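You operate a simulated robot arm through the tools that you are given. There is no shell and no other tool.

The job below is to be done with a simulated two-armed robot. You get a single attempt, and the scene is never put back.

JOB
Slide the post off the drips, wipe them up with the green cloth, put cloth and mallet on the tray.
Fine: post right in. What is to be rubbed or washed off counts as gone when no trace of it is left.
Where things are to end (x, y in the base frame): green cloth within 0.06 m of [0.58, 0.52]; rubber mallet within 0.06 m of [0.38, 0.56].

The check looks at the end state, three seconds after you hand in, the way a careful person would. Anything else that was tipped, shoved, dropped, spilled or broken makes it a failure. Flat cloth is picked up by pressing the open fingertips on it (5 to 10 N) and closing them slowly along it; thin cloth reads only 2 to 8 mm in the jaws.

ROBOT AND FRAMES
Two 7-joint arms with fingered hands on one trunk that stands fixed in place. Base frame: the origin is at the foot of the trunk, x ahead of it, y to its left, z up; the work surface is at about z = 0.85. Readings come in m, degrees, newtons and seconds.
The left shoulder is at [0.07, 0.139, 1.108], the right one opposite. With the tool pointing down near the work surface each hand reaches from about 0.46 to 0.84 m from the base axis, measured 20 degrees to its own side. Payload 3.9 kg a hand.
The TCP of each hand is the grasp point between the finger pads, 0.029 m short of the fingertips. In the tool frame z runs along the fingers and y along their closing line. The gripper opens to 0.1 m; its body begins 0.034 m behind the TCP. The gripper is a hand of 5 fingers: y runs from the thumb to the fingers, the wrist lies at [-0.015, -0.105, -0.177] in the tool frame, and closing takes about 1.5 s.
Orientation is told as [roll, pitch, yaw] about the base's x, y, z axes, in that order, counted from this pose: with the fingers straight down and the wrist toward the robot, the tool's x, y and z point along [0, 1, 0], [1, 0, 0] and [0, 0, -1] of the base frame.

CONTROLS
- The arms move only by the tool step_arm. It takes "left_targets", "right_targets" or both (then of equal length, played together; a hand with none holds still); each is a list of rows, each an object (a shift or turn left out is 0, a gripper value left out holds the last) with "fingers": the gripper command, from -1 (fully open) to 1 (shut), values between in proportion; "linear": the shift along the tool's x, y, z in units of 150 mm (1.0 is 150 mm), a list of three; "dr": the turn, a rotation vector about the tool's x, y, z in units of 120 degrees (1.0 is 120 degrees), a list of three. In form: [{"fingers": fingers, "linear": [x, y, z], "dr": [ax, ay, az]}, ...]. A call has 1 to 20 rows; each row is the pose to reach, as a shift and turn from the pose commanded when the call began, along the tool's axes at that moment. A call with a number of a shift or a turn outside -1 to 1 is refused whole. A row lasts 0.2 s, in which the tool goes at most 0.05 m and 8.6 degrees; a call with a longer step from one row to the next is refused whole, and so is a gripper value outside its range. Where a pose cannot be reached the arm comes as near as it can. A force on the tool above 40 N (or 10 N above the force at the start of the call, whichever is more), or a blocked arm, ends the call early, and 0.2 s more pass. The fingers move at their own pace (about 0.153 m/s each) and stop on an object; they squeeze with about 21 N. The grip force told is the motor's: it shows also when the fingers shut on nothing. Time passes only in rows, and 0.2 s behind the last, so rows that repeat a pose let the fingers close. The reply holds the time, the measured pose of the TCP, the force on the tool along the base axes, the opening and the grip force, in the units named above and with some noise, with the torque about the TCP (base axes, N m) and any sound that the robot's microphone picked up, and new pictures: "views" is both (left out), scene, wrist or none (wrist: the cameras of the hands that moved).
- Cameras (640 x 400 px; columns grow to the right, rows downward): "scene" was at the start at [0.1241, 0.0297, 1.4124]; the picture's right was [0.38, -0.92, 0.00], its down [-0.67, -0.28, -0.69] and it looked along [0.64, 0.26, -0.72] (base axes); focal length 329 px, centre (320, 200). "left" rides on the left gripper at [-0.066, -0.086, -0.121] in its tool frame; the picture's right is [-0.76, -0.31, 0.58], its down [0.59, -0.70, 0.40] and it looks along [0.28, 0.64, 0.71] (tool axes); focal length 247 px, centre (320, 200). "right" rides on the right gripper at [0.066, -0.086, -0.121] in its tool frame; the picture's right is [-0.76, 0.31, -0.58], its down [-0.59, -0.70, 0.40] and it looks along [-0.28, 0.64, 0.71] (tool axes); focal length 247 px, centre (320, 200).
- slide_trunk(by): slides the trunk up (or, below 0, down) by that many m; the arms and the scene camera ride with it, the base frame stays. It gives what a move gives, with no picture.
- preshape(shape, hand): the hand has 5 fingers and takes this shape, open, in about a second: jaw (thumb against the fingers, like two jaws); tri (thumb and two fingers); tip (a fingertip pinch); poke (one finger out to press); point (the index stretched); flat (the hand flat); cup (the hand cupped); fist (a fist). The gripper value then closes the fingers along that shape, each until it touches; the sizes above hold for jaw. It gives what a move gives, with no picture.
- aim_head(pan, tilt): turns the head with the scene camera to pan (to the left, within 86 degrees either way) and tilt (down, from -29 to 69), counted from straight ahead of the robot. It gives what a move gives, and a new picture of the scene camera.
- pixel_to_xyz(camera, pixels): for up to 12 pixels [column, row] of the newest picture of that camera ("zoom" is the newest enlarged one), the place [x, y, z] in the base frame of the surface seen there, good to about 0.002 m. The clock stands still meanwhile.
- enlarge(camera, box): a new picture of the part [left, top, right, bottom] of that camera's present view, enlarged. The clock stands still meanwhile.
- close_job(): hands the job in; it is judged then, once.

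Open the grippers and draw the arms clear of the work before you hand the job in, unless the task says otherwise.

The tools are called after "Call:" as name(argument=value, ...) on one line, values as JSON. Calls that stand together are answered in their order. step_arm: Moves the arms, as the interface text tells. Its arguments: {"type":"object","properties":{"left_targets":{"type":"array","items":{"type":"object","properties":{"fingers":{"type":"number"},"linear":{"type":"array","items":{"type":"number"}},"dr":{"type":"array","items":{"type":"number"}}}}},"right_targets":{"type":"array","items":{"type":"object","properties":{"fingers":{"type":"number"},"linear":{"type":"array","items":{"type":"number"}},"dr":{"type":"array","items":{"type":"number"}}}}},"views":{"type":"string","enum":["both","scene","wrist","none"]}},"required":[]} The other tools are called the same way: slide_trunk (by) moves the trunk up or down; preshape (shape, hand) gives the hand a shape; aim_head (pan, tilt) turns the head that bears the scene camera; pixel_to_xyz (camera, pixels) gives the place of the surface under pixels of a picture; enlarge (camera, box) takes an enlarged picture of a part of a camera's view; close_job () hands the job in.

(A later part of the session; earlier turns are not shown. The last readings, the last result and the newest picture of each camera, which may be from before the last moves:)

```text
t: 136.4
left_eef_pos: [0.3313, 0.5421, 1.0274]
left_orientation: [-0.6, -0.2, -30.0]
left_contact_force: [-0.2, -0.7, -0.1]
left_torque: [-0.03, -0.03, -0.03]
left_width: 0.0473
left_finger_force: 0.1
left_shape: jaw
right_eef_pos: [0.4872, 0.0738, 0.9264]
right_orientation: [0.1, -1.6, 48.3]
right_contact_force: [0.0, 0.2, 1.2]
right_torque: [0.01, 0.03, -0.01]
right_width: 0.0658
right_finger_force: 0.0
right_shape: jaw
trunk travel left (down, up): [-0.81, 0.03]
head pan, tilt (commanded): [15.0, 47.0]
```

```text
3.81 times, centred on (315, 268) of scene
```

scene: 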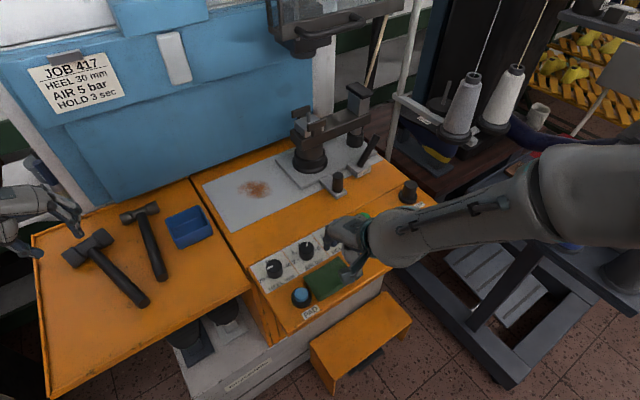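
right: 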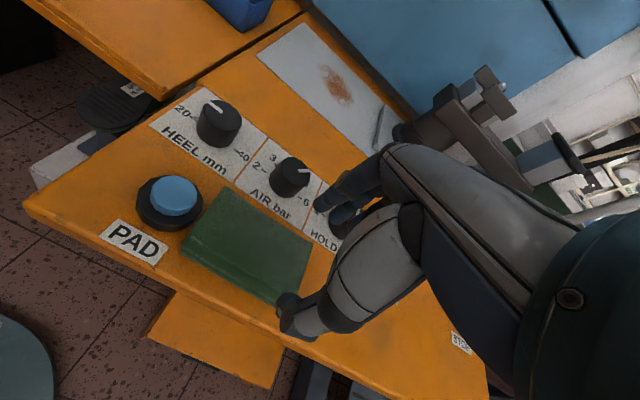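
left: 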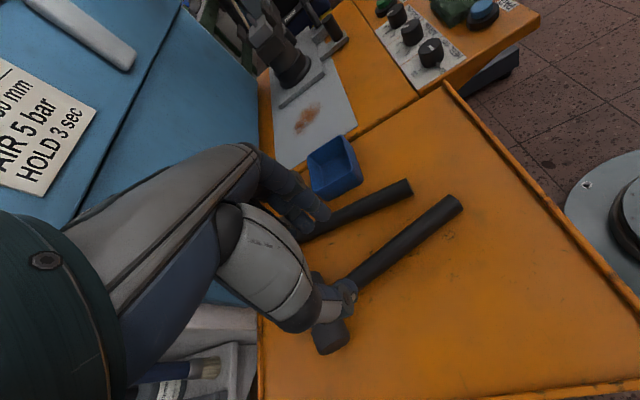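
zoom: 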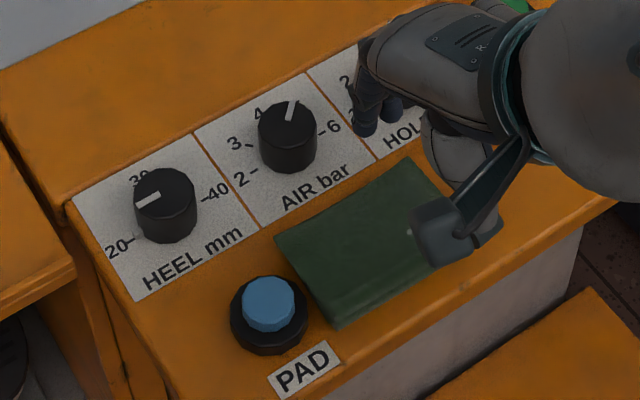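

Dial fronts are at v≈−0.168, fingers will pass at ≈−0.182, so it's clear. I shift 12 mm left for a more central hold and descend to z≈0.886.

Call:
step_arm(right_targets=[{"linear": [0.04, 0, 0.0]}, {"linear": [0.08, 0, 0.07]}, {"linear": [0.08, 0, 0.14]}, {"linear": [0.08, 0, 0.21]}, {"linear": [0.08, 0, 0.265]}, {"linear": [0.08, 0, 0.265]}], views="both")

Call:
enlarge(camera="right", box=[120, 140, 420, 360])

Call:
enlarge(camera="scene", box=[245, 215, 385, 320])

```text
t: 137.8
left_eef_pos: [0.3326, 0.5412, 1.0277]
left_orientation: [-0.6, -0.2, -29.9]
left_contact_force: [-0.1, 0.4, -1.1]
left_torque: [0.01, -0.01, 0.02]
left_width: 0.0471
left_finger_force: 0.1
left_shape: jaw
right_eef_pos: [0.4783, 0.0831, 0.8872]
right_orientation: [0.1, -1.7, 48.5]
right_contact_force: [-0.6, 0.0, 0.3]
right_torque: [0.04, -0.02, -0.02]
right_width: 0.0659
right_finger_force: 0.1
right_shape: jaw
trunk travel left (down, up): [-0.81, 0.03]
head pan, tilt (commanded): [15.0, 47.0]
```

scene: 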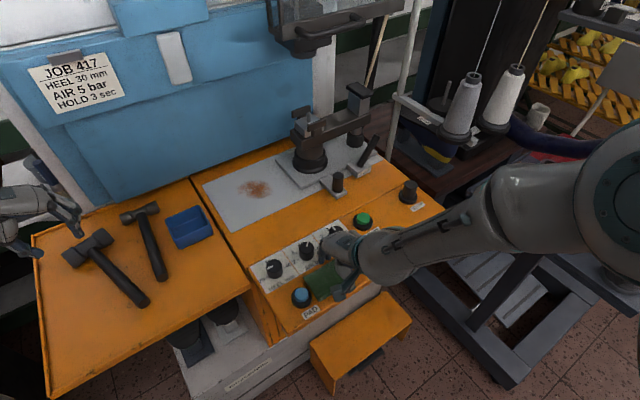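
right: 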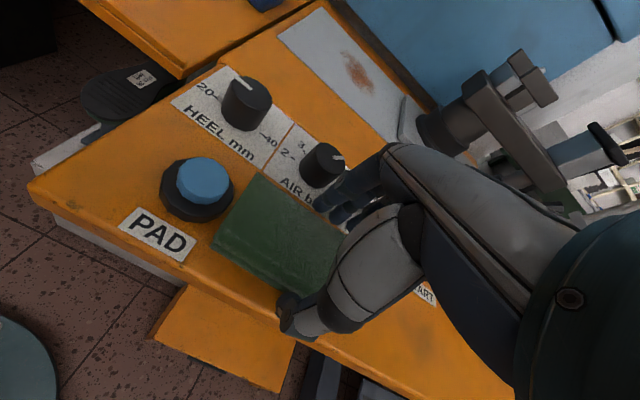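

```text
1.82 times, centred on (270, 250) of right
```

zoom: 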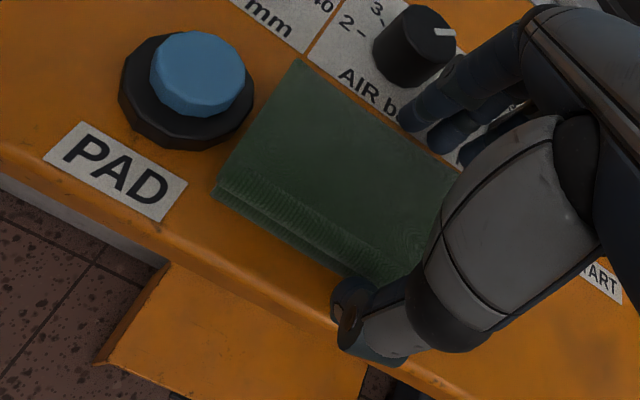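

```text
3.81 times, centred on (315, 268) of scene
```

zoom: 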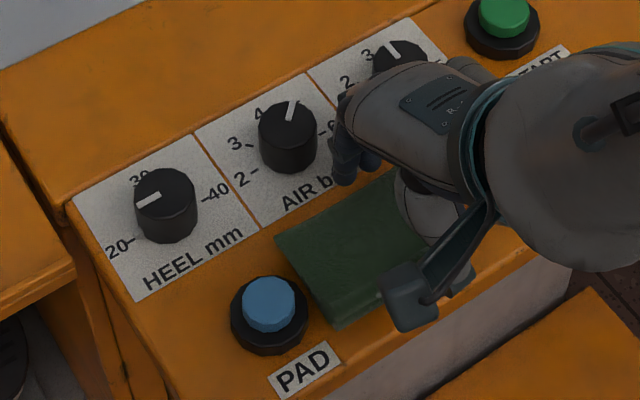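

Thumb and fingers straddle the cloth. I close slowly.

Call:
step_arm(right_targets=[{"linear": [0, 0, 0.008], "fingers": -0.2}, {"linear": [0, 0, 0.008], "fingers": -0.1}, {"linear": [0, 0, 0.008], "fingers": 0.0}, {"linear": [0, 0, 0.008], "fingers": 0.1}, {"linear": [0, 0, 0.008], "fingers": 0.2}, {"linear": [0, 0, 0.008], "fingers": 0.3}, {"linear": [0, 0, 0.008], "fingers": 0.4}, {"linear": [0, 0, 0.008], "fingers": 0.5}], views="wrist")

Call:
enlarge(camera="right", box=[120, 140, 420, 360])

```text
t: 139.6
left_eef_pos: [0.3325, 0.5421, 1.028]
left_orientation: [-0.5, -0.2, -30.0]
left_contact_force: [-0.8, -0.3, -0.5]
left_torque: [-0.03, -0.01, -0.04]
left_width: 0.047
left_finger_force: 0.0
left_shape: jaw
right_eef_pos: [0.479, 0.0841, 0.8864]
right_orientation: [0.0, -1.6, 48.3]
right_contact_force: [-0.1, -0.1, 1.3]
right_torque: [-0.05, -0.01, -0.03]
right_width: 0.0578
right_finger_force: 20.9
right_shape: jaw
trunk travel left (down, up): [-0.81, 0.03]
head pan, tilt (commanded): [15.0, 47.0]
```

right: 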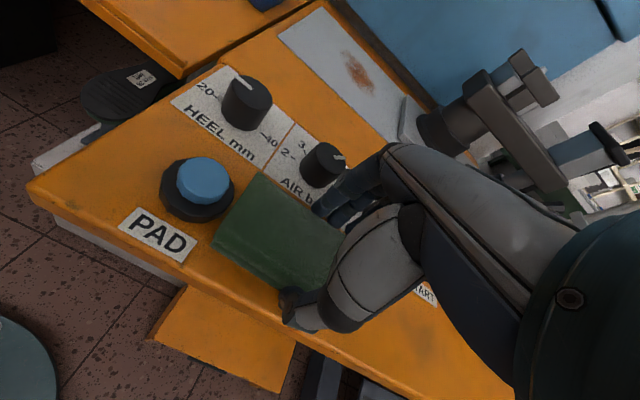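

```text
1.82 times, centred on (270, 250) of right
```

zoom: 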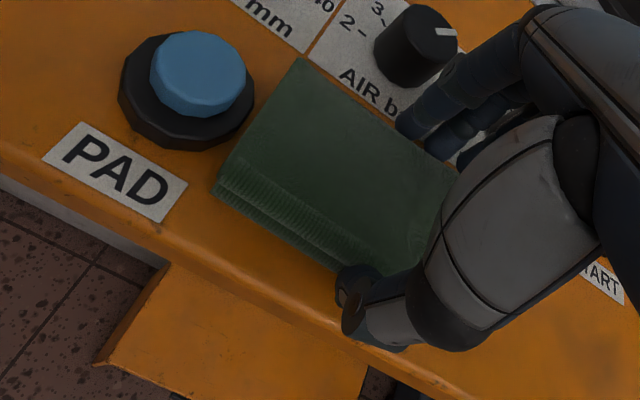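

The hand stopped on the cloth at 0.058 m with 21 N: it's gripped as a pad. I command full squeeze and lift straight up.

Call:
step_arm(right_targets=[{"linear": [0, 0, 0], "fingers": 0.8}, {"linear": [0, 0, 0], "fingers": 1}, {"linear": [0, 0, -0.05], "fingers": 1}, {"linear": [0, 0, -0.12], "fingers": 1}, {"linear": [0, 0, -0.25], "fingers": 1}, {"linear": [0, 0, -0.4], "fingers": 1}, {"linear": [0, 0, -0.4], "fingers": 1}], views="both")

Call:
enlarge(camera="scene", box=[245, 195, 405, 320])

```text
t: 141.2
left_eef_pos: [0.3308, 0.5411, 1.0277]
left_orientation: [-0.6, -0.2, -30.0]
left_contact_force: [-0.3, -0.1, -0.1]
left_torque: [0.0, 0.01, 0.0]
left_width: 0.0469
left_finger_force: 0.0
left_shape: jaw
right_eef_pos: [0.4769, 0.0829, 0.9443]
right_orientation: [0.1, -1.7, 48.5]
right_contact_force: [-0.8, 0.6, -0.7]
right_torque: [-0.04, 0.03, 0.02]
right_width: 0.0581
right_finger_force: 20.8
right_shape: jaw
trunk travel left (down, up): [-0.81, 0.03]
head pan, tilt (commanded): [15.0, 47.0]
```

scene: 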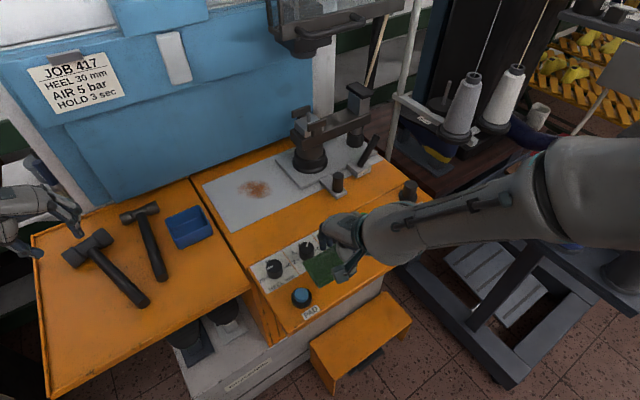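
right: 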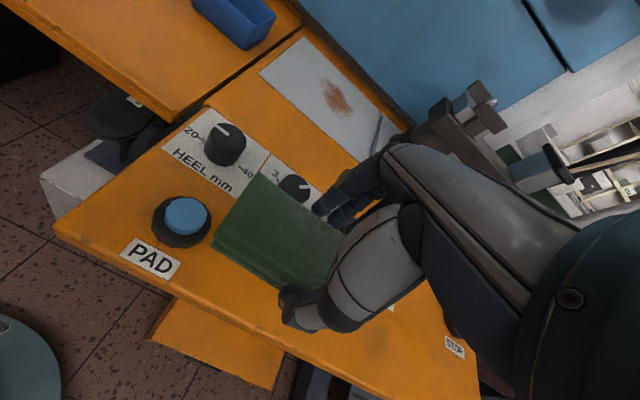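

```text
3.20 times, centred on (325, 258) of scene
```

zoom: 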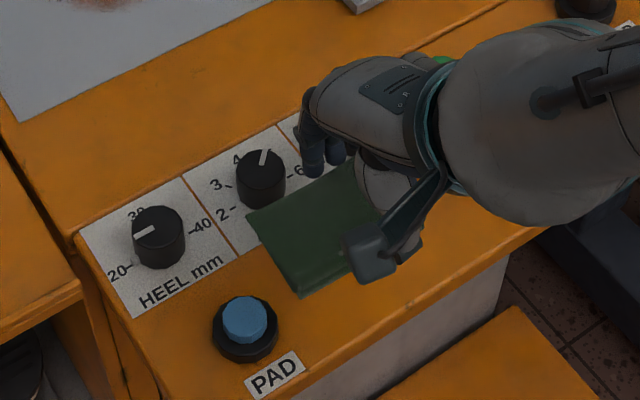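

The cloth hangs firmly in the right hand, clear of the dials. I carry it up and over to the strip in front of the bed, turning to yaw ≈25°, to hand it to the left.

Call:
step_arm(right_targets=[{"linear": [0, 0, -0.2]}, {"linear": [0.03, 0.12, -0.4]}, {"linear": [0.07, 0.3, -0.4]}, {"linear": [0.1, 0.48, -0.4]}, {"linear": [0.14, 0.62, -0.4]}], views="none")

Call:
step_arm(right_targets=[{"linear": [0.05, 0.15, 0], "dr": [0, 0, 0.05]}, {"linear": [0.1, 0.32, 0], "dr": [0, 0, 0.1]}, {"linear": [0.15, 0.48, 0], "dr": [0, 0, 0.15]}, {"linear": [0.19, 0.63, 0], "dr": [0, 0, 0.195]}, {"linear": [0.19, 0.63, 0], "dr": [0, 0, 0.195]}], views="both")

```text
t: 142.4
left_eef_pos: [0.3321, 0.5419, 1.0265]
left_orientation: [-0.7, -0.2, -30.0]
left_contact_force: [0.4, 0.0, 1.0]
left_torque: [0.0, 0.04, -0.02]
left_width: 0.0469
left_finger_force: 0.1
left_shape: jaw
right_eef_pos: [0.5211, 0.1648, 1.0079]
right_orientation: [0.0, -1.6, 48.4]
right_contact_force: [-0.3, -0.1, -1.6]
right_torque: [-0.03, 0.02, -0.01]
right_width: 0.058
right_finger_force: 21.0
right_shape: jaw
trunk travel left (down, up): [-0.81, 0.03]
head pan, tilt (commanded): [15.0, 47.0]
```

```text
t: 143.6
left_eef_pos: [0.332, 0.5406, 1.0276]
left_orientation: [-0.6, -0.2, -30.1]
left_contact_force: [0.0, -0.5, -0.8]
left_torque: [-0.01, -0.01, -0.03]
left_width: 0.0471
left_finger_force: 0.0
left_shape: jaw
right_eef_pos: [0.5721, 0.245, 1.0183]
right_orientation: [1.3, -1.8, 23.7]
right_contact_force: [0.1, -0.6, -0.5]
right_torque: [0.05, -0.02, -0.02]
right_width: 0.0581
right_finger_force: 20.9
right_shape: jaw
trunk travel left (down, up): [-0.81, 0.03]
head pan, tilt (commanded): [15.0, 47.0]
```

scene: 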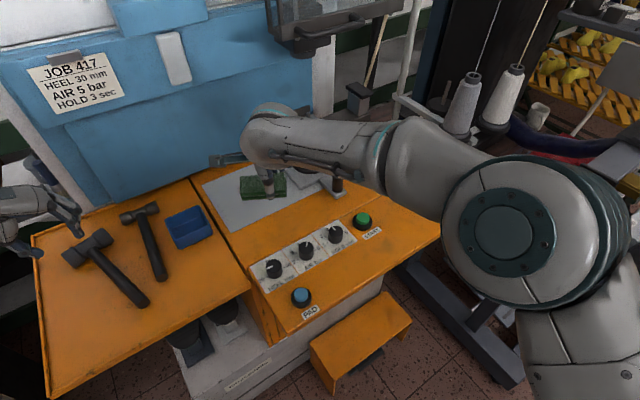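
right: 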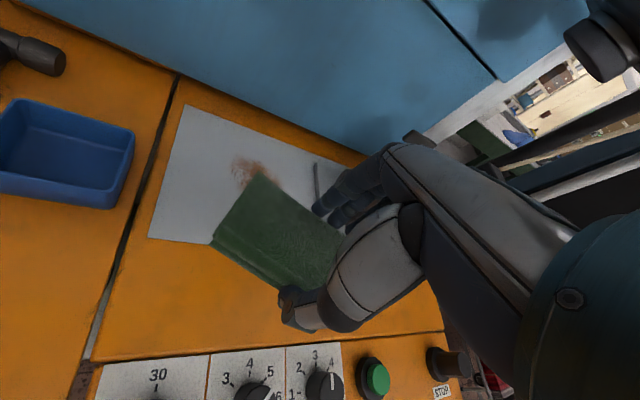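

Right hand is over the strip with the cloth. I lower it to the surface.

Call:
step_arm(right_targets=[{"linear": [0, 0, 0.2]}, {"linear": [0, 0, 0.4]}, {"linear": [0, 0, 0.6]}, {"linear": [0, 0, 0.77]}, {"linear": [0, 0, 0.77]}], views="none")

Call:
step_arm(right_targets=[{"linear": [0, 0, 0.04]}, {"linear": [0, 0, 0.07]}, {"linear": [0, 0, 0.07]}], views="none")

```text
t: 144.8
left_eef_pos: [0.3313, 0.5411, 1.0278]
left_orientation: [-0.6, -0.3, -30.1]
left_contact_force: [-0.2, 0.1, -0.3]
left_torque: [0.04, 0.01, 0.0]
left_width: 0.0471
left_finger_force: 0.1
left_shape: jaw
right_eef_pos: [0.5649, 0.2569, 0.8973]
right_orientation: [0.6, -1.5, 25.0]
right_contact_force: [0.3, -0.6, 0.0]
right_torque: [0.04, 0.0, -0.02]
right_width: 0.0583
right_finger_force: 20.9
right_shape: jaw
trunk travel left (down, up): [-0.81, 0.03]
head pan, tilt (commanded): [15.0, 47.0]
```

```text
t: 145.6
left_eef_pos: [0.3313, 0.5415, 1.0272]
left_orientation: [-0.6, -0.2, -30.0]
left_contact_force: [0.6, -0.5, 0.9]
left_torque: [0.0, 0.0, -0.02]
left_width: 0.0472
left_finger_force: 0.1
left_shape: jaw
right_eef_pos: [0.5666, 0.2563, 0.8871]
right_orientation: [0.7, -1.4, 25.1]
right_contact_force: [0.0, 1.0, 2.4]
right_torque: [-0.03, 0.01, -0.02]
right_width: 0.0578
right_finger_force: 20.8
right_shape: jaw
trunk travel left (down, up): [-0.81, 0.03]
head pan, tilt (commanded): [15.0, 47.0]
```

The cloth rests on the strip (2.4 N). I open and lift the right hand away.

Call:
step_arm(right_targets=[{"linear": [0, 0, 0], "fingers": 0.2}, {"linear": [0, 0, 0], "fingers": -0.2}, {"linear": [0, 0, 0], "fingers": -0.5}, {"linear": [0, 0, 0], "fingers": -0.5}, {"linear": [0, 0, -0.15], "fingers": -0.5}, {"linear": [0, 0, -0.35], "fingers": -0.5}, {"linear": [0, 0, -0.6], "fingers": -0.5}, {"linear": [-0.1, 0, -0.85], "fingers": -0.5}, {"linear": [-0.35, -0.05, -0.9]}, {"linear": [-0.6, -0.1, -0.9]}, {"linear": [-0.9, -0.1, -0.9]}], views="none")

Call:
step_arm(right_targets=[{"linear": [-0.15, -0.2, -0.1]}, {"linear": [-0.35, -0.4, -0.2]}, {"linear": [-0.55, -0.6, -0.3]}, {"linear": [-0.75, -0.75, -0.35]}, {"linear": [-0.95, -0.9, -0.35]}, {"linear": [-0.95, -0.9, -0.35]}], views="both")

Call:
enlarge(camera="scene", box=[180, 150, 360, 290])

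```text
t: 148.0
left_eef_pos: [0.3329, 0.5398, 1.0283]
left_orientation: [-0.6, -0.1, -30.0]
left_contact_force: [-0.3, -0.4, -1.3]
left_torque: [0.03, -0.01, -0.02]
left_width: 0.047
left_finger_force: 0.1
left_shape: jaw
right_eef_pos: [0.6041, 0.1231, 1.0172]
right_orientation: [0.7, -1.5, 25.3]
right_contact_force: [0.1, -0.9, -0.3]
right_torque: [0.03, 0.04, 0.0]
right_width: 0.0746
right_finger_force: 0.1
right_shape: jaw
trunk travel left (down, up): [-0.81, 0.03]
head pan, tilt (commanded): [15.0, 47.0]
```

```text
t: 149.4
left_eef_pos: [0.332, 0.5425, 1.0263]
left_orientation: [-0.7, -0.3, -30.0]
left_contact_force: [-0.9, 0.1, 0.0]
left_torque: [-0.01, -0.02, -0.04]
left_width: 0.0474
left_finger_force: 0.2
left_shape: jaw
right_eef_pos: [0.5427, -0.0626, 1.0648]
right_orientation: [0.7, -1.3, 24.9]
right_contact_force: [0.5, 0.4, -0.7]
right_torque: [-0.01, 0.0, 0.0]
right_width: 0.0747
right_finger_force: 0.1
right_shape: jaw
trunk travel left (down, up): [-0.81, 0.03]
head pan, tilt (commanded): [15.0, 47.0]
```

scene: 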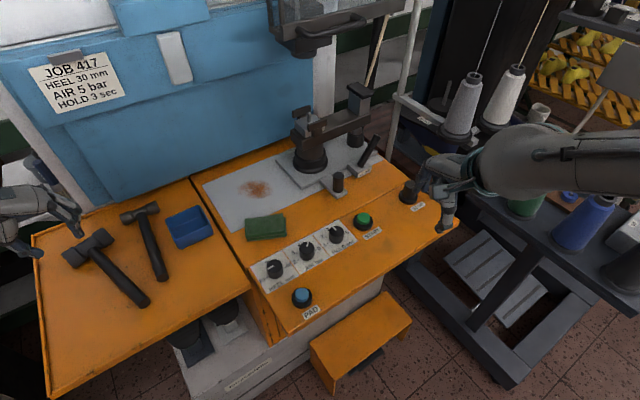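
right: 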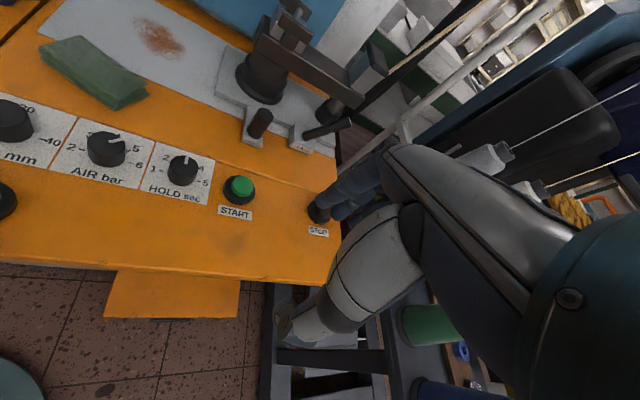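

```text
2.86 times, centred on (270, 220) of scene
```

zoom: 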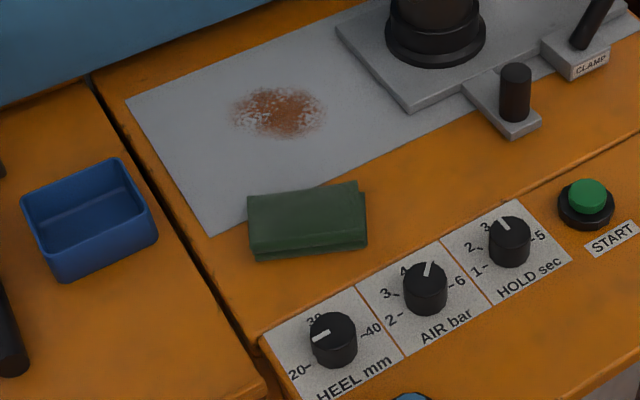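

Cloth sits neatly on the strip. I measure its corners for the left-hand grip.

Call:
pixel_to_xyz(camera="zoom", pixels=[[250, 195], [357, 182], [364, 237], [252, 250], [307, 215], [280, 110], [235, 115], [325, 110], [280, 85], [280, 138], [128, 98], [212, 235]])

```text
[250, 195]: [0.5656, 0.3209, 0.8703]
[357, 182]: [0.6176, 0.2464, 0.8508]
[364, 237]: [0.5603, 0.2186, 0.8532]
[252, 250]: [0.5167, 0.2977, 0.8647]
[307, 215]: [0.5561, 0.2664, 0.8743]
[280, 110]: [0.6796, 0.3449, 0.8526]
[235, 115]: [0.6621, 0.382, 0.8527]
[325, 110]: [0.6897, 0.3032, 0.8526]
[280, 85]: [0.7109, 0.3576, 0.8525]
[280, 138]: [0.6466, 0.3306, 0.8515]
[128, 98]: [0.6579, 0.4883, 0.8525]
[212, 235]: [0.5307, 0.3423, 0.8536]
```

Cloth centre ≈[0.561,0.269], long axis −62° (perpendicular yaw ≈26°). I bring the left hand over in stages, turning to yaw ≈25° with a 0.07 m opening.

Call:
step_arm(left_targets=[{"linear": [-0.03, 0.2, -0.03], "dr": [0, 0, -0.065], "fingers": -0.4}, {"linear": [-0.06, 0.4, -0.07], "dr": [0, 0, -0.13], "fingers": -0.4}, {"linear": [-0.09, 0.6, -0.1], "dr": [0, 0, -0.195], "fingers": -0.4}, {"linear": [-0.1, 0.75, -0.13], "dr": [0, 0, -0.25], "fingers": -0.4}, {"linear": [-0.1, 0.75, -0.13], "dr": [0, 0, -0.25], "fingers": -0.4}], views="none")

```text
t: 150.6
left_eef_pos: [0.4232, 0.4749, 1.0481]
left_orientation: [-0.7, 0.1, 0.0]
left_contact_force: [-0.3, -1.2, 0.7]
left_torque: [-0.02, -0.01, 0.01]
left_width: 0.0697
left_finger_force: 0.1
left_shape: jaw
right_eef_pos: [0.5417, -0.0634, 1.0656]
right_orientation: [0.6, -1.5, 24.9]
right_contact_force: [-0.6, -1.1, -0.3]
right_torque: [0.0, -0.04, 0.0]
right_width: 0.075
right_finger_force: 0.1
right_shape: jaw
trunk travel left (down, up): [-0.81, 0.03]
head pan, tilt (commanded): [15.0, 47.0]
```

Call:
step_arm(left_targets=[{"linear": [-0.19, 0.13, 0.03]}, {"linear": [-0.38, 0.26, 0.06]}, {"linear": [-0.57, 0.39, 0.1]}, {"linear": [-0.77, 0.51, 0.12]}], views="none")

Call:
step_arm(left_targets=[{"linear": [-0.18, 0.11, 0.05], "dr": [0, 0, -0.05]}, {"linear": [-0.36, 0.22, 0.1], "dr": [0, 0, -0.1]}, {"linear": [-0.54, 0.34, 0.15], "dr": [0, 0, -0.15]}, {"linear": [-0.7, 0.45, 0.2], "dr": [0, 0, -0.21]}, {"linear": [-0.7, 0.45, 0.2], "dr": [0, 0, -0.21]}], views="both")

```text
t: 151.6
left_eef_pos: [0.5017, 0.3541, 1.0307]
left_orientation: [-0.7, 0.3, 0.0]
left_contact_force: [1.0, -0.2, -0.2]
left_torque: [0.02, 0.03, 0.02]
left_width: 0.0697
left_finger_force: 0.0
left_shape: jaw
right_eef_pos: [0.5434, -0.0642, 1.0643]
right_orientation: [0.7, -1.5, 25.0]
right_contact_force: [0.0, -0.1, -0.4]
right_torque: [0.0, 0.0, -0.03]
right_width: 0.0752
right_finger_force: 0.1
right_shape: jaw
trunk travel left (down, up): [-0.81, 0.03]
head pan, tilt (commanded): [15.0, 47.0]
```

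```text
t: 152.8
left_eef_pos: [0.5661, 0.2515, 1.0045]
left_orientation: [-1.2, 0.4, 25.4]
left_contact_force: [0.0, -0.2, 0.5]
left_torque: [-0.03, 0.04, 0.0]
left_width: 0.0699
left_finger_force: 0.0
left_shape: jaw
right_eef_pos: [0.5415, -0.0627, 1.0656]
right_orientation: [0.5, -1.5, 25.0]
right_contact_force: [-1.0, 0.1, -0.4]
right_torque: [-0.02, 0.03, -0.02]
right_width: 0.0744
right_finger_force: 0.1
right_shape: jaw
trunk travel left (down, up): [-0.81, 0.03]
head pan, tilt (commanded): [15.0, 47.0]
```

scene: 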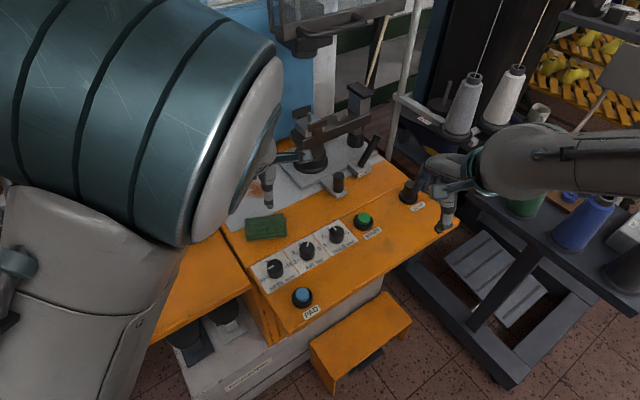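
left: 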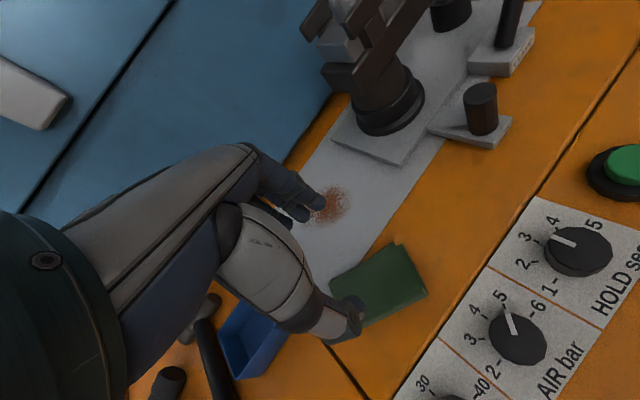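

TCP projects at (388,278) on the cloth whose centre is (380,286): good. I descend to z≈0.925 and recheck.

Call:
step_arm(left_targets=[{"linear": [0, 0, 0.15]}, {"linear": [0, 0, 0.3]}, {"linear": [0, 0, 0.42]}, {"linear": [0, 0, 0.53]}, {"linear": [0, 0, 0.53]}], views="both")

Call:
enlarge(camera="left", box=[220, 160, 480, 380])

Call:
enlarge(camera="scene", box=[200, 150, 360, 270])

```text
t: 154.0
left_eef_pos: [0.5669, 0.2504, 0.924]
left_orientation: [-0.6, 0.4, 25.2]
left_contact_force: [0.1, 0.3, -0.5]
left_torque: [-0.01, 0.0, -0.03]
left_width: 0.0699
left_finger_force: 0.0
left_shape: jaw
right_eef_pos: [0.5411, -0.063, 1.0658]
right_orientation: [0.6, -1.4, 25.0]
right_contact_force: [-0.2, -0.2, 0.6]
right_torque: [0.02, 0.01, -0.01]
right_width: 0.0748
right_finger_force: 0.1
right_shape: jaw
trunk travel left (down, up): [-0.81, 0.03]
head pan, tilt (commanded): [15.0, 47.0]
```

scene: 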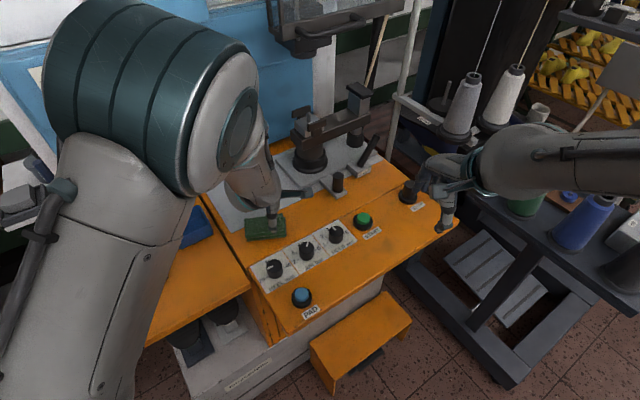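
left: 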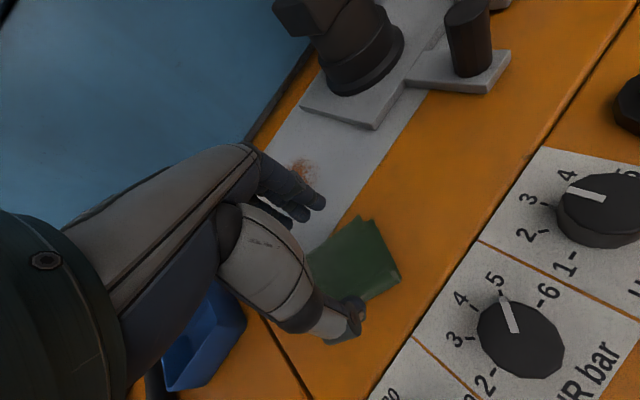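

```text
1.82 times, centred on (350, 270) of left
```

zoom: 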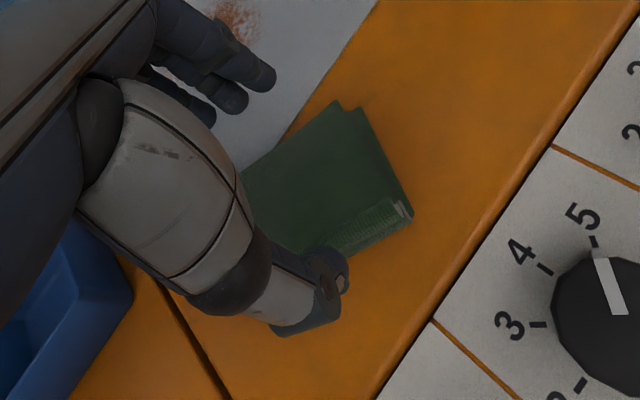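

```text
3.33 times, centred on (280, 210) of scene
```

zoom: 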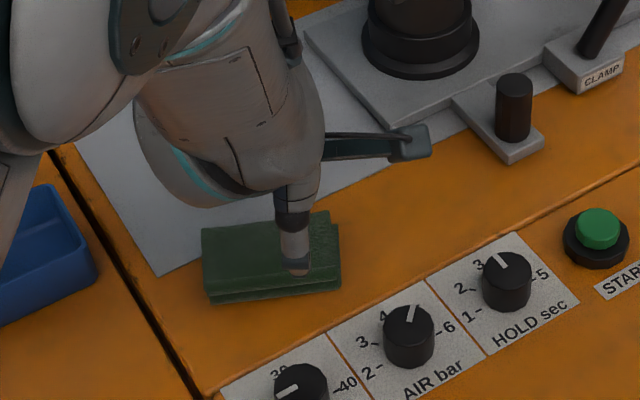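

Alignment is good; I shift 10 mm along the cloth so the four fingers are centred, and descend to z≈0.887.

Call:
step_arm(left_targets=[{"linear": [-0.07, 0, 0.0]}, {"linear": [-0.07, 0, 0.08]}, {"linear": [-0.07, 0, 0.16]}, {"linear": [-0.07, 0, 0.245]}, {"linear": [-0.07, 0, 0.245]}], views="wrist")

Call:
enlarge(camera="left", box=[220, 160, 480, 380])

Call:
enlarge(camera="scene", box=[200, 150, 360, 270])

```text
t: 155.2
left_eef_pos: [0.5709, 0.24, 0.8852]
left_orientation: [-0.7, 0.4, 25.1]
left_contact_force: [0.1, -0.3, 0.2]
left_torque: [-0.01, 0.0, 0.0]
left_width: 0.0699
left_finger_force: 0.0
left_shape: jaw
right_eef_pos: [0.5418, -0.0641, 1.0647]
right_orientation: [0.6, -1.5, 25.0]
right_contact_force: [0.3, 0.0, -0.1]
right_torque: [0.0, 0.0, 0.02]
right_width: 0.0748
right_finger_force: 0.0
right_shape: jaw
trunk travel left (down, up): [-0.81, 0.03]
head pan, tilt (commanded): [15.0, 47.0]
```

left: 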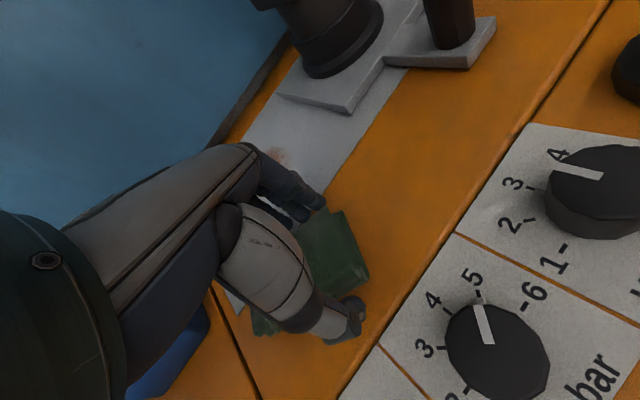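

```text
1.82 times, centred on (350, 270) of left
```

zoom: 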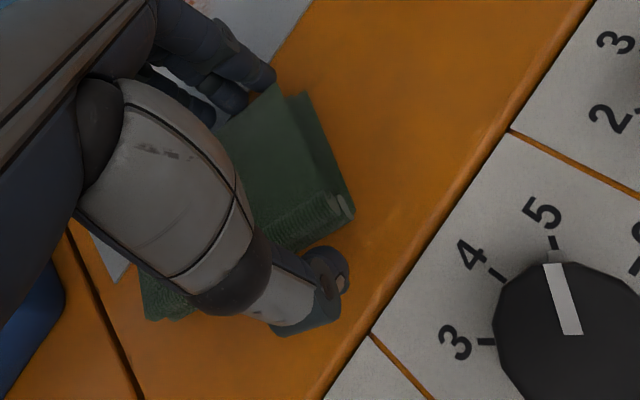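

```text
3.33 times, centred on (280, 210) of scene
```

zoom: 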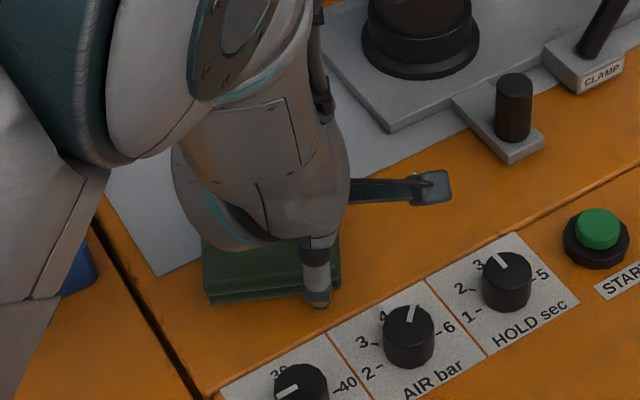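

The thumb is near the cloth's right end; pad centre is ~3 cm along +x. I slide the open hand 17 mm along the cloth (parallel to its edges).

Call:
step_arm(left_targets=[{"linear": [0.04, 0.0, 0.0]}, {"linear": [0.08, 0.0, 0.0]}, {"linear": [0.115, 0.0, 0.0]}, {"linear": [0.115, 0.0, 0.0]}], views="wrist")

Call:
enlarge(camera="left", box=[220, 160, 480, 380])

```text
t: 156.2
left_eef_pos: [0.5642, 0.2564, 0.8873]
left_orientation: [-0.5, 0.4, 25.3]
left_contact_force: [-0.4, -0.1, 0.8]
left_torque: [-0.01, -0.03, 0.02]
left_width: 0.0697
left_finger_force: 0.1
left_shape: jaw
right_eef_pos: [0.5426, -0.0643, 1.0646]
right_orientation: [0.6, -1.5, 25.0]
right_contact_force: [-0.4, 0.2, 0.7]
right_torque: [0.01, 0.0, 0.02]
right_width: 0.0746
right_finger_force: 0.1
right_shape: jaw
trunk travel left (down, up): [-0.81, 0.03]
head pan, tilt (commanded): [15.0, 47.0]
```

left: 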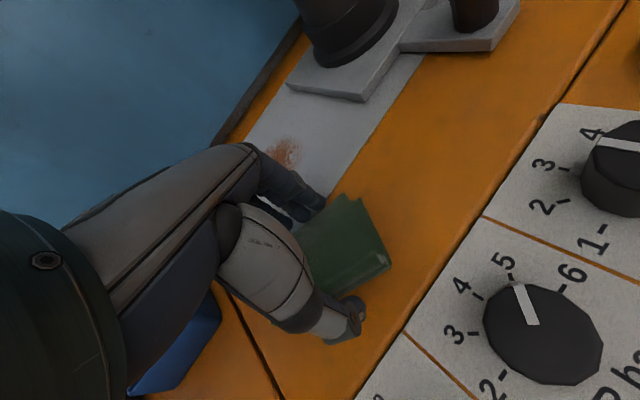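

```text
1.82 times, centred on (350, 270) of left
```

zoom: 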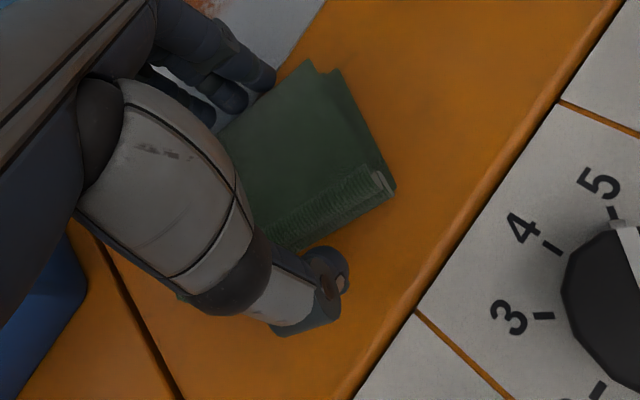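

Centred now. I close slowly on the cloth's sides.

Call:
step_arm(left_targets=[{"fingers": -0.3}, {"fingers": -0.2}, {"fingers": -0.1}, {"fingers": 0.0}, {"fingers": 0.1}, {"fingers": 0.3}, {"fingers": 0.6}, {"fingers": 1.0}, {"fingers": 1.0}], views="wrist")

Call:
enlarge(camera="left", box=[220, 160, 480, 380])

```text
t: 158.2
left_eef_pos: [0.5637, 0.2569, 0.8856]
left_orientation: [-0.5, 0.3, 25.2]
left_contact_force: [0.6, -0.3, 0.5]
left_torque: [-0.01, -0.01, 0.0]
left_width: 0.0581
left_finger_force: 21.1
left_shape: jaw
right_eef_pos: [0.5421, -0.0633, 1.0662]
right_orientation: [0.6, -1.5, 24.9]
right_contact_force: [-0.7, -0.5, -0.3]
right_torque: [0.0, 0.01, 0.03]
right_width: 0.0746
right_finger_force: 0.0
right_shape: jaw
trunk travel left (down, up): [-0.81, 0.03]
head pan, tilt (commanded): [15.0, 47.0]
```

left: 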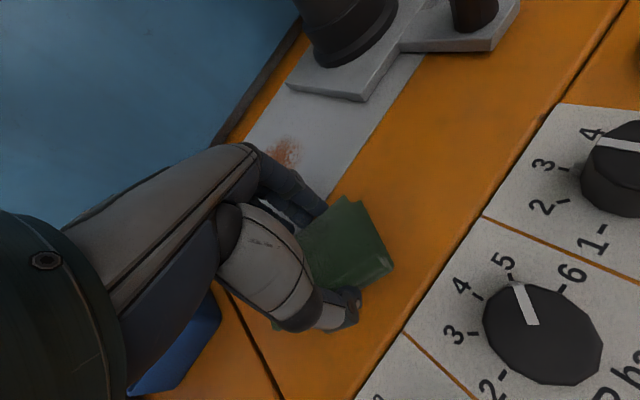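

```text
1.82 times, centred on (350, 270) of left
```

zoom: 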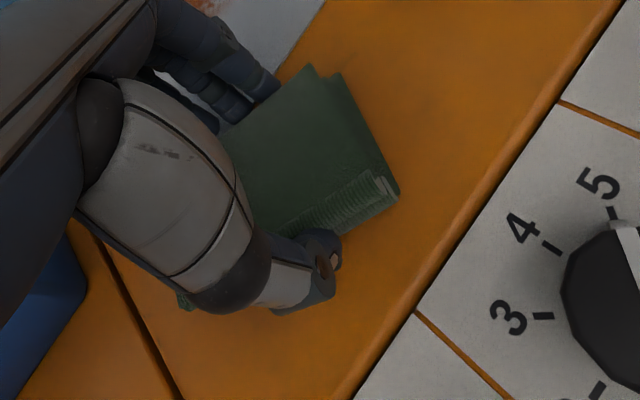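

The left hand now holds the cloth (0.058 m, 21 N). I lift it and move to just in front of the drips at about [0.643,0.320].

Call:
step_arm(left_targets=[{"linear": [0, 0, -0.15]}, {"linear": [0, 0, -0.35]}, {"linear": [0.06, 0.25, -0.4]}, {"linear": [0.12, 0.5, -0.4]}, {"linear": [0.158, 0.656, -0.3]}, {"linear": [0.158, 0.656, -0.15]}, {"linear": [0.158, 0.656, -0.15]}], views="both")

Call:
enlarge(camera="left", box=[220, 120, 480, 340])

```text
t: 159.8
left_eef_pos: [0.6411, 0.3203, 0.9078]
left_orientation: [-0.5, 0.4, 25.2]
left_contact_force: [-0.5, -0.4, -1.0]
left_torque: [-0.02, -0.01, 0.03]
left_width: 0.0578
left_finger_force: 21.2
left_shape: jaw
right_eef_pos: [0.5413, -0.0631, 1.0649]
right_orientation: [0.6, -1.5, 24.9]
right_contact_force: [0.7, 0.2, -0.4]
right_torque: [0.01, -0.01, 0.0]
right_width: 0.0749
right_finger_force: 0.1
right_shape: jaw
trunk travel left (down, up): [-0.81, 0.03]
head pan, tilt (commanded): [15.0, 47.0]
```

scene: 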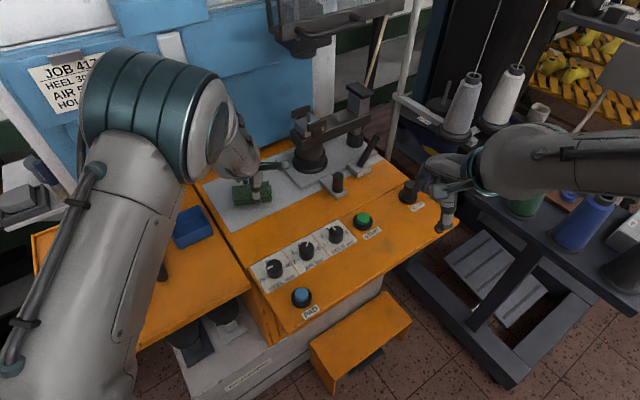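
left: 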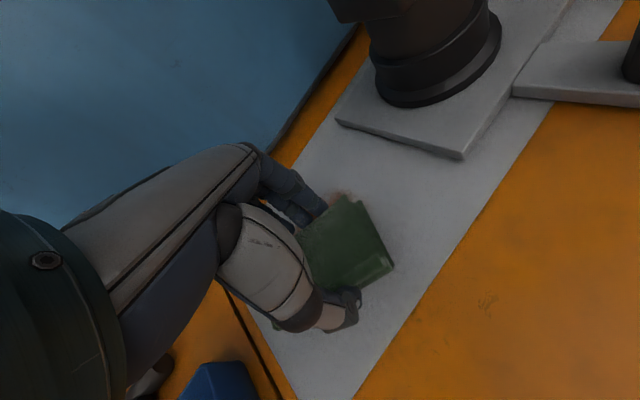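

```text
1.82 times, centred on (350, 230) of left
```

zoom: 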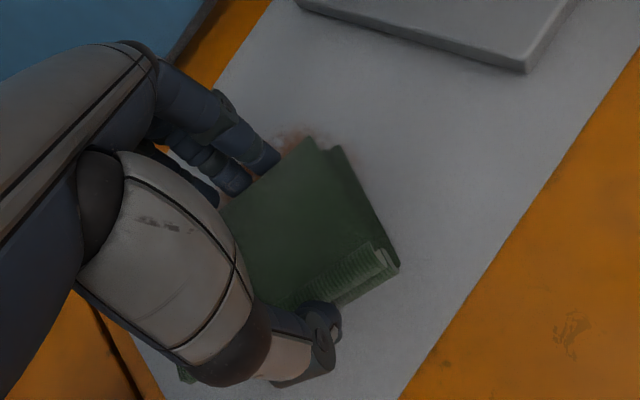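

I lower until the cloth presses the bed lightly.

Call:
step_arm(left_targets=[{"linear": [0, 0, 0.06]}, {"linear": [0, 0, 0.12]}, {"linear": [0, 0, 0.13]}, {"linear": [0, 0, 0.13]}], views="none")

Call:
step_arm(left_targets=[{"linear": [0, 0, 0.008]}, {"linear": [0, 0, 0.015]}, {"linear": [0, 0, 0.015]}], views="none")

```text
t: 160.8
left_eef_pos: [0.6423, 0.3206, 0.8869]
left_orientation: [-0.6, 0.4, 25.3]
left_contact_force: [0.1, -0.7, -0.5]
left_torque: [-0.01, -0.01, 0.04]
left_width: 0.0579
left_finger_force: 20.8
left_shape: jaw
right_eef_pos: [0.5415, -0.0637, 1.0654]
right_orientation: [0.6, -1.5, 25.0]
right_contact_force: [-0.7, 0.1, -0.2]
right_torque: [-0.03, -0.05, 0.01]
right_width: 0.0749
right_finger_force: 0.0
right_shape: jaw
trunk travel left (down, up): [-0.81, 0.03]
head pan, tilt (commanded): [15.0, 47.0]
```

```text
t: 161.6
left_eef_pos: [0.6417, 0.3203, 0.8868]
left_orientation: [-0.6, 0.4, 25.2]
left_contact_force: [-1.1, -0.1, 0.2]
left_torque: [0.03, 0.05, 0.01]
left_width: 0.0581
left_finger_force: 20.8
left_shape: jaw
right_eef_pos: [0.5428, -0.0637, 1.0646]
right_orientation: [0.6, -1.5, 25.1]
right_contact_force: [-0.9, -0.2, 0.0]
right_torque: [0.01, 0.03, -0.01]
right_width: 0.0748
right_finger_force: 0.0
right_shape: jaw
trunk travel left (down, up): [-0.81, 0.03]
head pan, tilt (commanded): [15.0, 47.0]
```

Just touching. I press about 1.5 mm more.

Call:
step_arm(left_targets=[{"linear": [0, 0, 0.006]}, {"linear": [0, 0, 0.012]}, {"linear": [0, 0, 0.012]}], views="none")

```text
t: 162.4
left_eef_pos: [0.6406, 0.3194, 0.8847]
left_orientation: [-0.6, 0.3, 25.1]
left_contact_force: [-0.5, 3.3, 8.3]
left_torque: [0.09, 0.0, 0.02]
left_width: 0.058
left_finger_force: 20.9
left_shape: jaw
right_eef_pos: [0.5404, -0.0628, 1.0666]
right_orientation: [0.7, -1.5, 25.0]
right_contact_force: [0.4, -0.2, -0.3]
right_torque: [-0.01, -0.01, -0.01]
right_width: 0.0749
right_finger_force: 0.0
right_shape: jaw
trunk travel left (down, up): [-0.81, 0.03]
head pan, tilt (commanded): [15.0, 47.0]
```

8 N of press: now stroke forward 85 mm over the drips and back.

Call:
step_arm(left_targets=[{"linear": [0, 0.1, 0]}, {"linear": [0, 0.2, 0]}, {"linear": [0, 0.3, 0]}, {"linear": [0, 0.4, 0]}, {"linear": [0, 0.5, 0]}, {"linear": [0, 0.57, 0]}, {"linear": [0, 0.5, 0]}, {"linear": [0, 0.4, 0]}, {"linear": [0, 0.3, 0]}, {"linear": [0, 0.2, 0]}, {"linear": [0, 0.1, 0]}, {"linear": [0, 0.0, 0]}], views="both")

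Call:
enlarge(camera="left", box=[220, 120, 480, 340])

```text
t: 165.0
left_eef_pos: [0.6415, 0.3185, 0.8849]
left_orientation: [-0.5, 0.3, 25.0]
left_contact_force: [3.4, 1.3, 10.0]
left_torque: [0.11, -0.18, -0.01]
left_width: 0.0581
left_finger_force: 21.2
left_shape: jaw
right_eef_pos: [0.5419, -0.0647, 1.0663]
right_orientation: [0.5, -1.5, 25.0]
right_contact_force: [-1.6, -0.3, 0.9]
right_torque: [0.01, -0.02, 0.01]
right_width: 0.0745
right_finger_force: 0.0
right_shape: jaw
trunk travel left (down, up): [-0.81, 0.03]
head pan, tilt (commanded): [15.0, 47.0]
```

scene: 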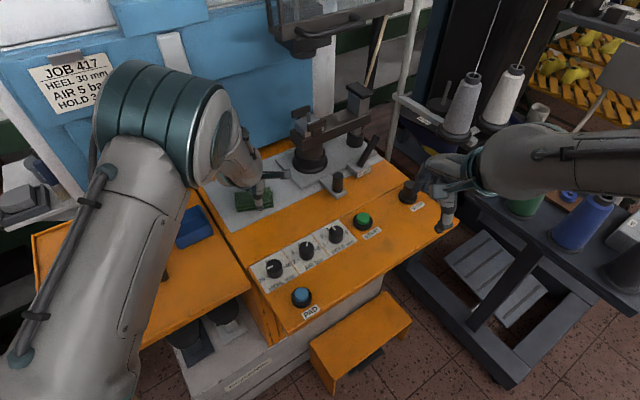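
left: 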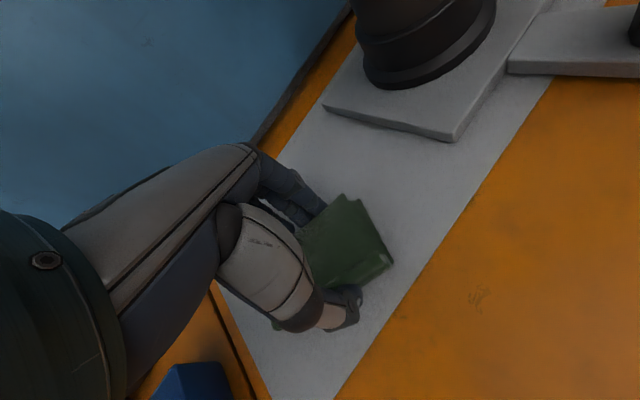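

```text
1.82 times, centred on (350, 230) of left
```

zoom: 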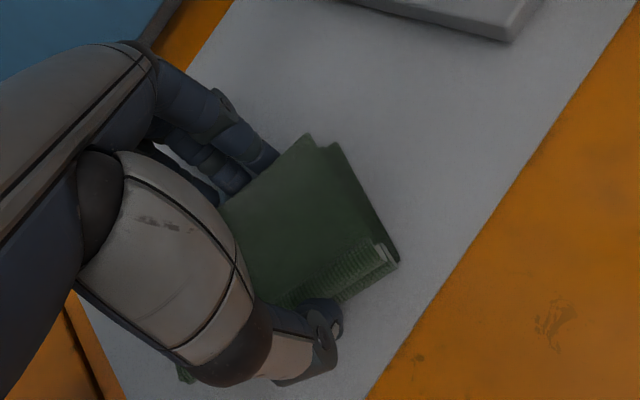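

The visible part of the stain is gone along this track. I repeat strokes shifted 25 mm to each side to cover the full patch.

Call:
step_arm(left_targets=[{"linear": [0.08, 0.0, 0]}, {"linear": [0.17, 0.0, 0]}, {"linear": [0.17, 0.1, 0]}, {"linear": [0.17, 0.2, 0]}, {"linear": [0.17, 0.3, 0]}, {"linear": [0.17, 0.4, 0]}, {"linear": [0.17, 0.5, 0]}, {"linear": [0.17, 0.58, 0]}, {"linear": [0.17, 0.5, 0]}, {"linear": [0.17, 0.4, 0]}, {"linear": [0.17, 0.3, 0]}, {"linear": [0.17, 0.2, 0]}, {"linear": [0.17, 0.1, 0]}, {"linear": [0.17, 0.0, 0]}, {"linear": [0.08, 0.0, 0]}, {"linear": [0, 0.0, 0]}], views="none")

Call:
step_arm(left_targets=[{"linear": [-0.08, 0.0, 0]}, {"linear": [-0.17, 0.0, 0]}, {"linear": [-0.17, 0.1, 0]}, {"linear": [-0.17, 0.2, 0]}, {"linear": [-0.17, 0.3, 0]}, {"linear": [-0.17, 0.4, 0]}, {"linear": [-0.17, 0.5, 0]}, {"linear": [-0.17, 0.58, 0]}, {"linear": [-0.17, 0.5, 0]}, {"linear": [-0.17, 0.4, 0]}, {"linear": [-0.17, 0.3, 0]}, {"linear": [-0.17, 0.2, 0]}, {"linear": [-0.17, 0.1, 0]}, {"linear": [-0.17, 0.0, 0]}, {"linear": [-0.08, 0.0, 0]}, {"linear": [0, 0.0, 0]}], views="both")

```text
t: 168.4
left_eef_pos: [0.6404, 0.3197, 0.8844]
left_orientation: [-0.5, 0.4, 25.2]
left_contact_force: [-1.9, 2.4, 7.8]
left_torque: [0.13, -0.05, 0.04]
left_width: 0.0581
left_finger_force: 21.1
left_shape: jaw
right_eef_pos: [0.5416, -0.064, 1.0656]
right_orientation: [0.6, -1.6, 24.9]
right_contact_force: [0.5, -0.1, -0.5]
right_torque: [0.02, 0.01, 0.04]
right_width: 0.0747
right_finger_force: 0.1
right_shape: jaw
trunk travel left (down, up): [-0.81, 0.03]
head pan, tilt (commanded): [15.0, 47.0]
```

```text
t: 171.8
left_eef_pos: [0.6408, 0.3195, 0.8847]
left_orientation: [-0.6, 0.2, 25.1]
left_contact_force: [1.1, -2.8, 6.3]
left_torque: [-0.08, -0.03, -0.04]
left_width: 0.0576
left_finger_force: 20.4
left_shape: jaw
right_eef_pos: [0.5417, -0.0629, 1.0665]
right_orientation: [0.5, -1.5, 25.0]
right_contact_force: [-1.0, 0.0, 0.2]
right_torque: [0.0, 0.02, 0.04]
right_width: 0.0751
right_finger_force: 0.1
right_shape: jaw
trunk travel left (down, up): [-0.81, 0.03]
head pan, tilt (commanded): [15.0, 47.0]
```

scene: 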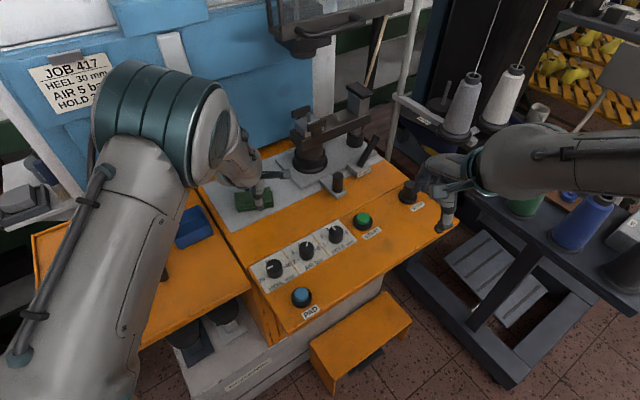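
left: 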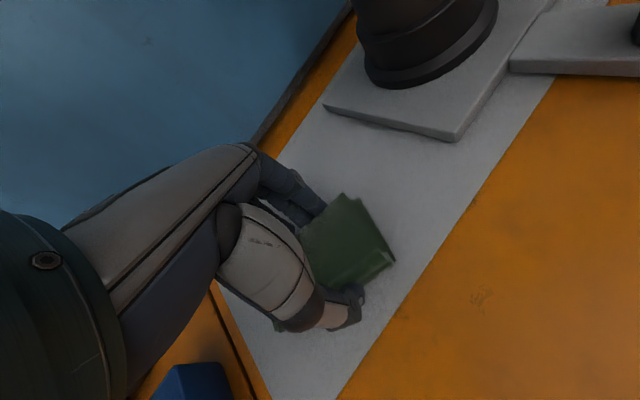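

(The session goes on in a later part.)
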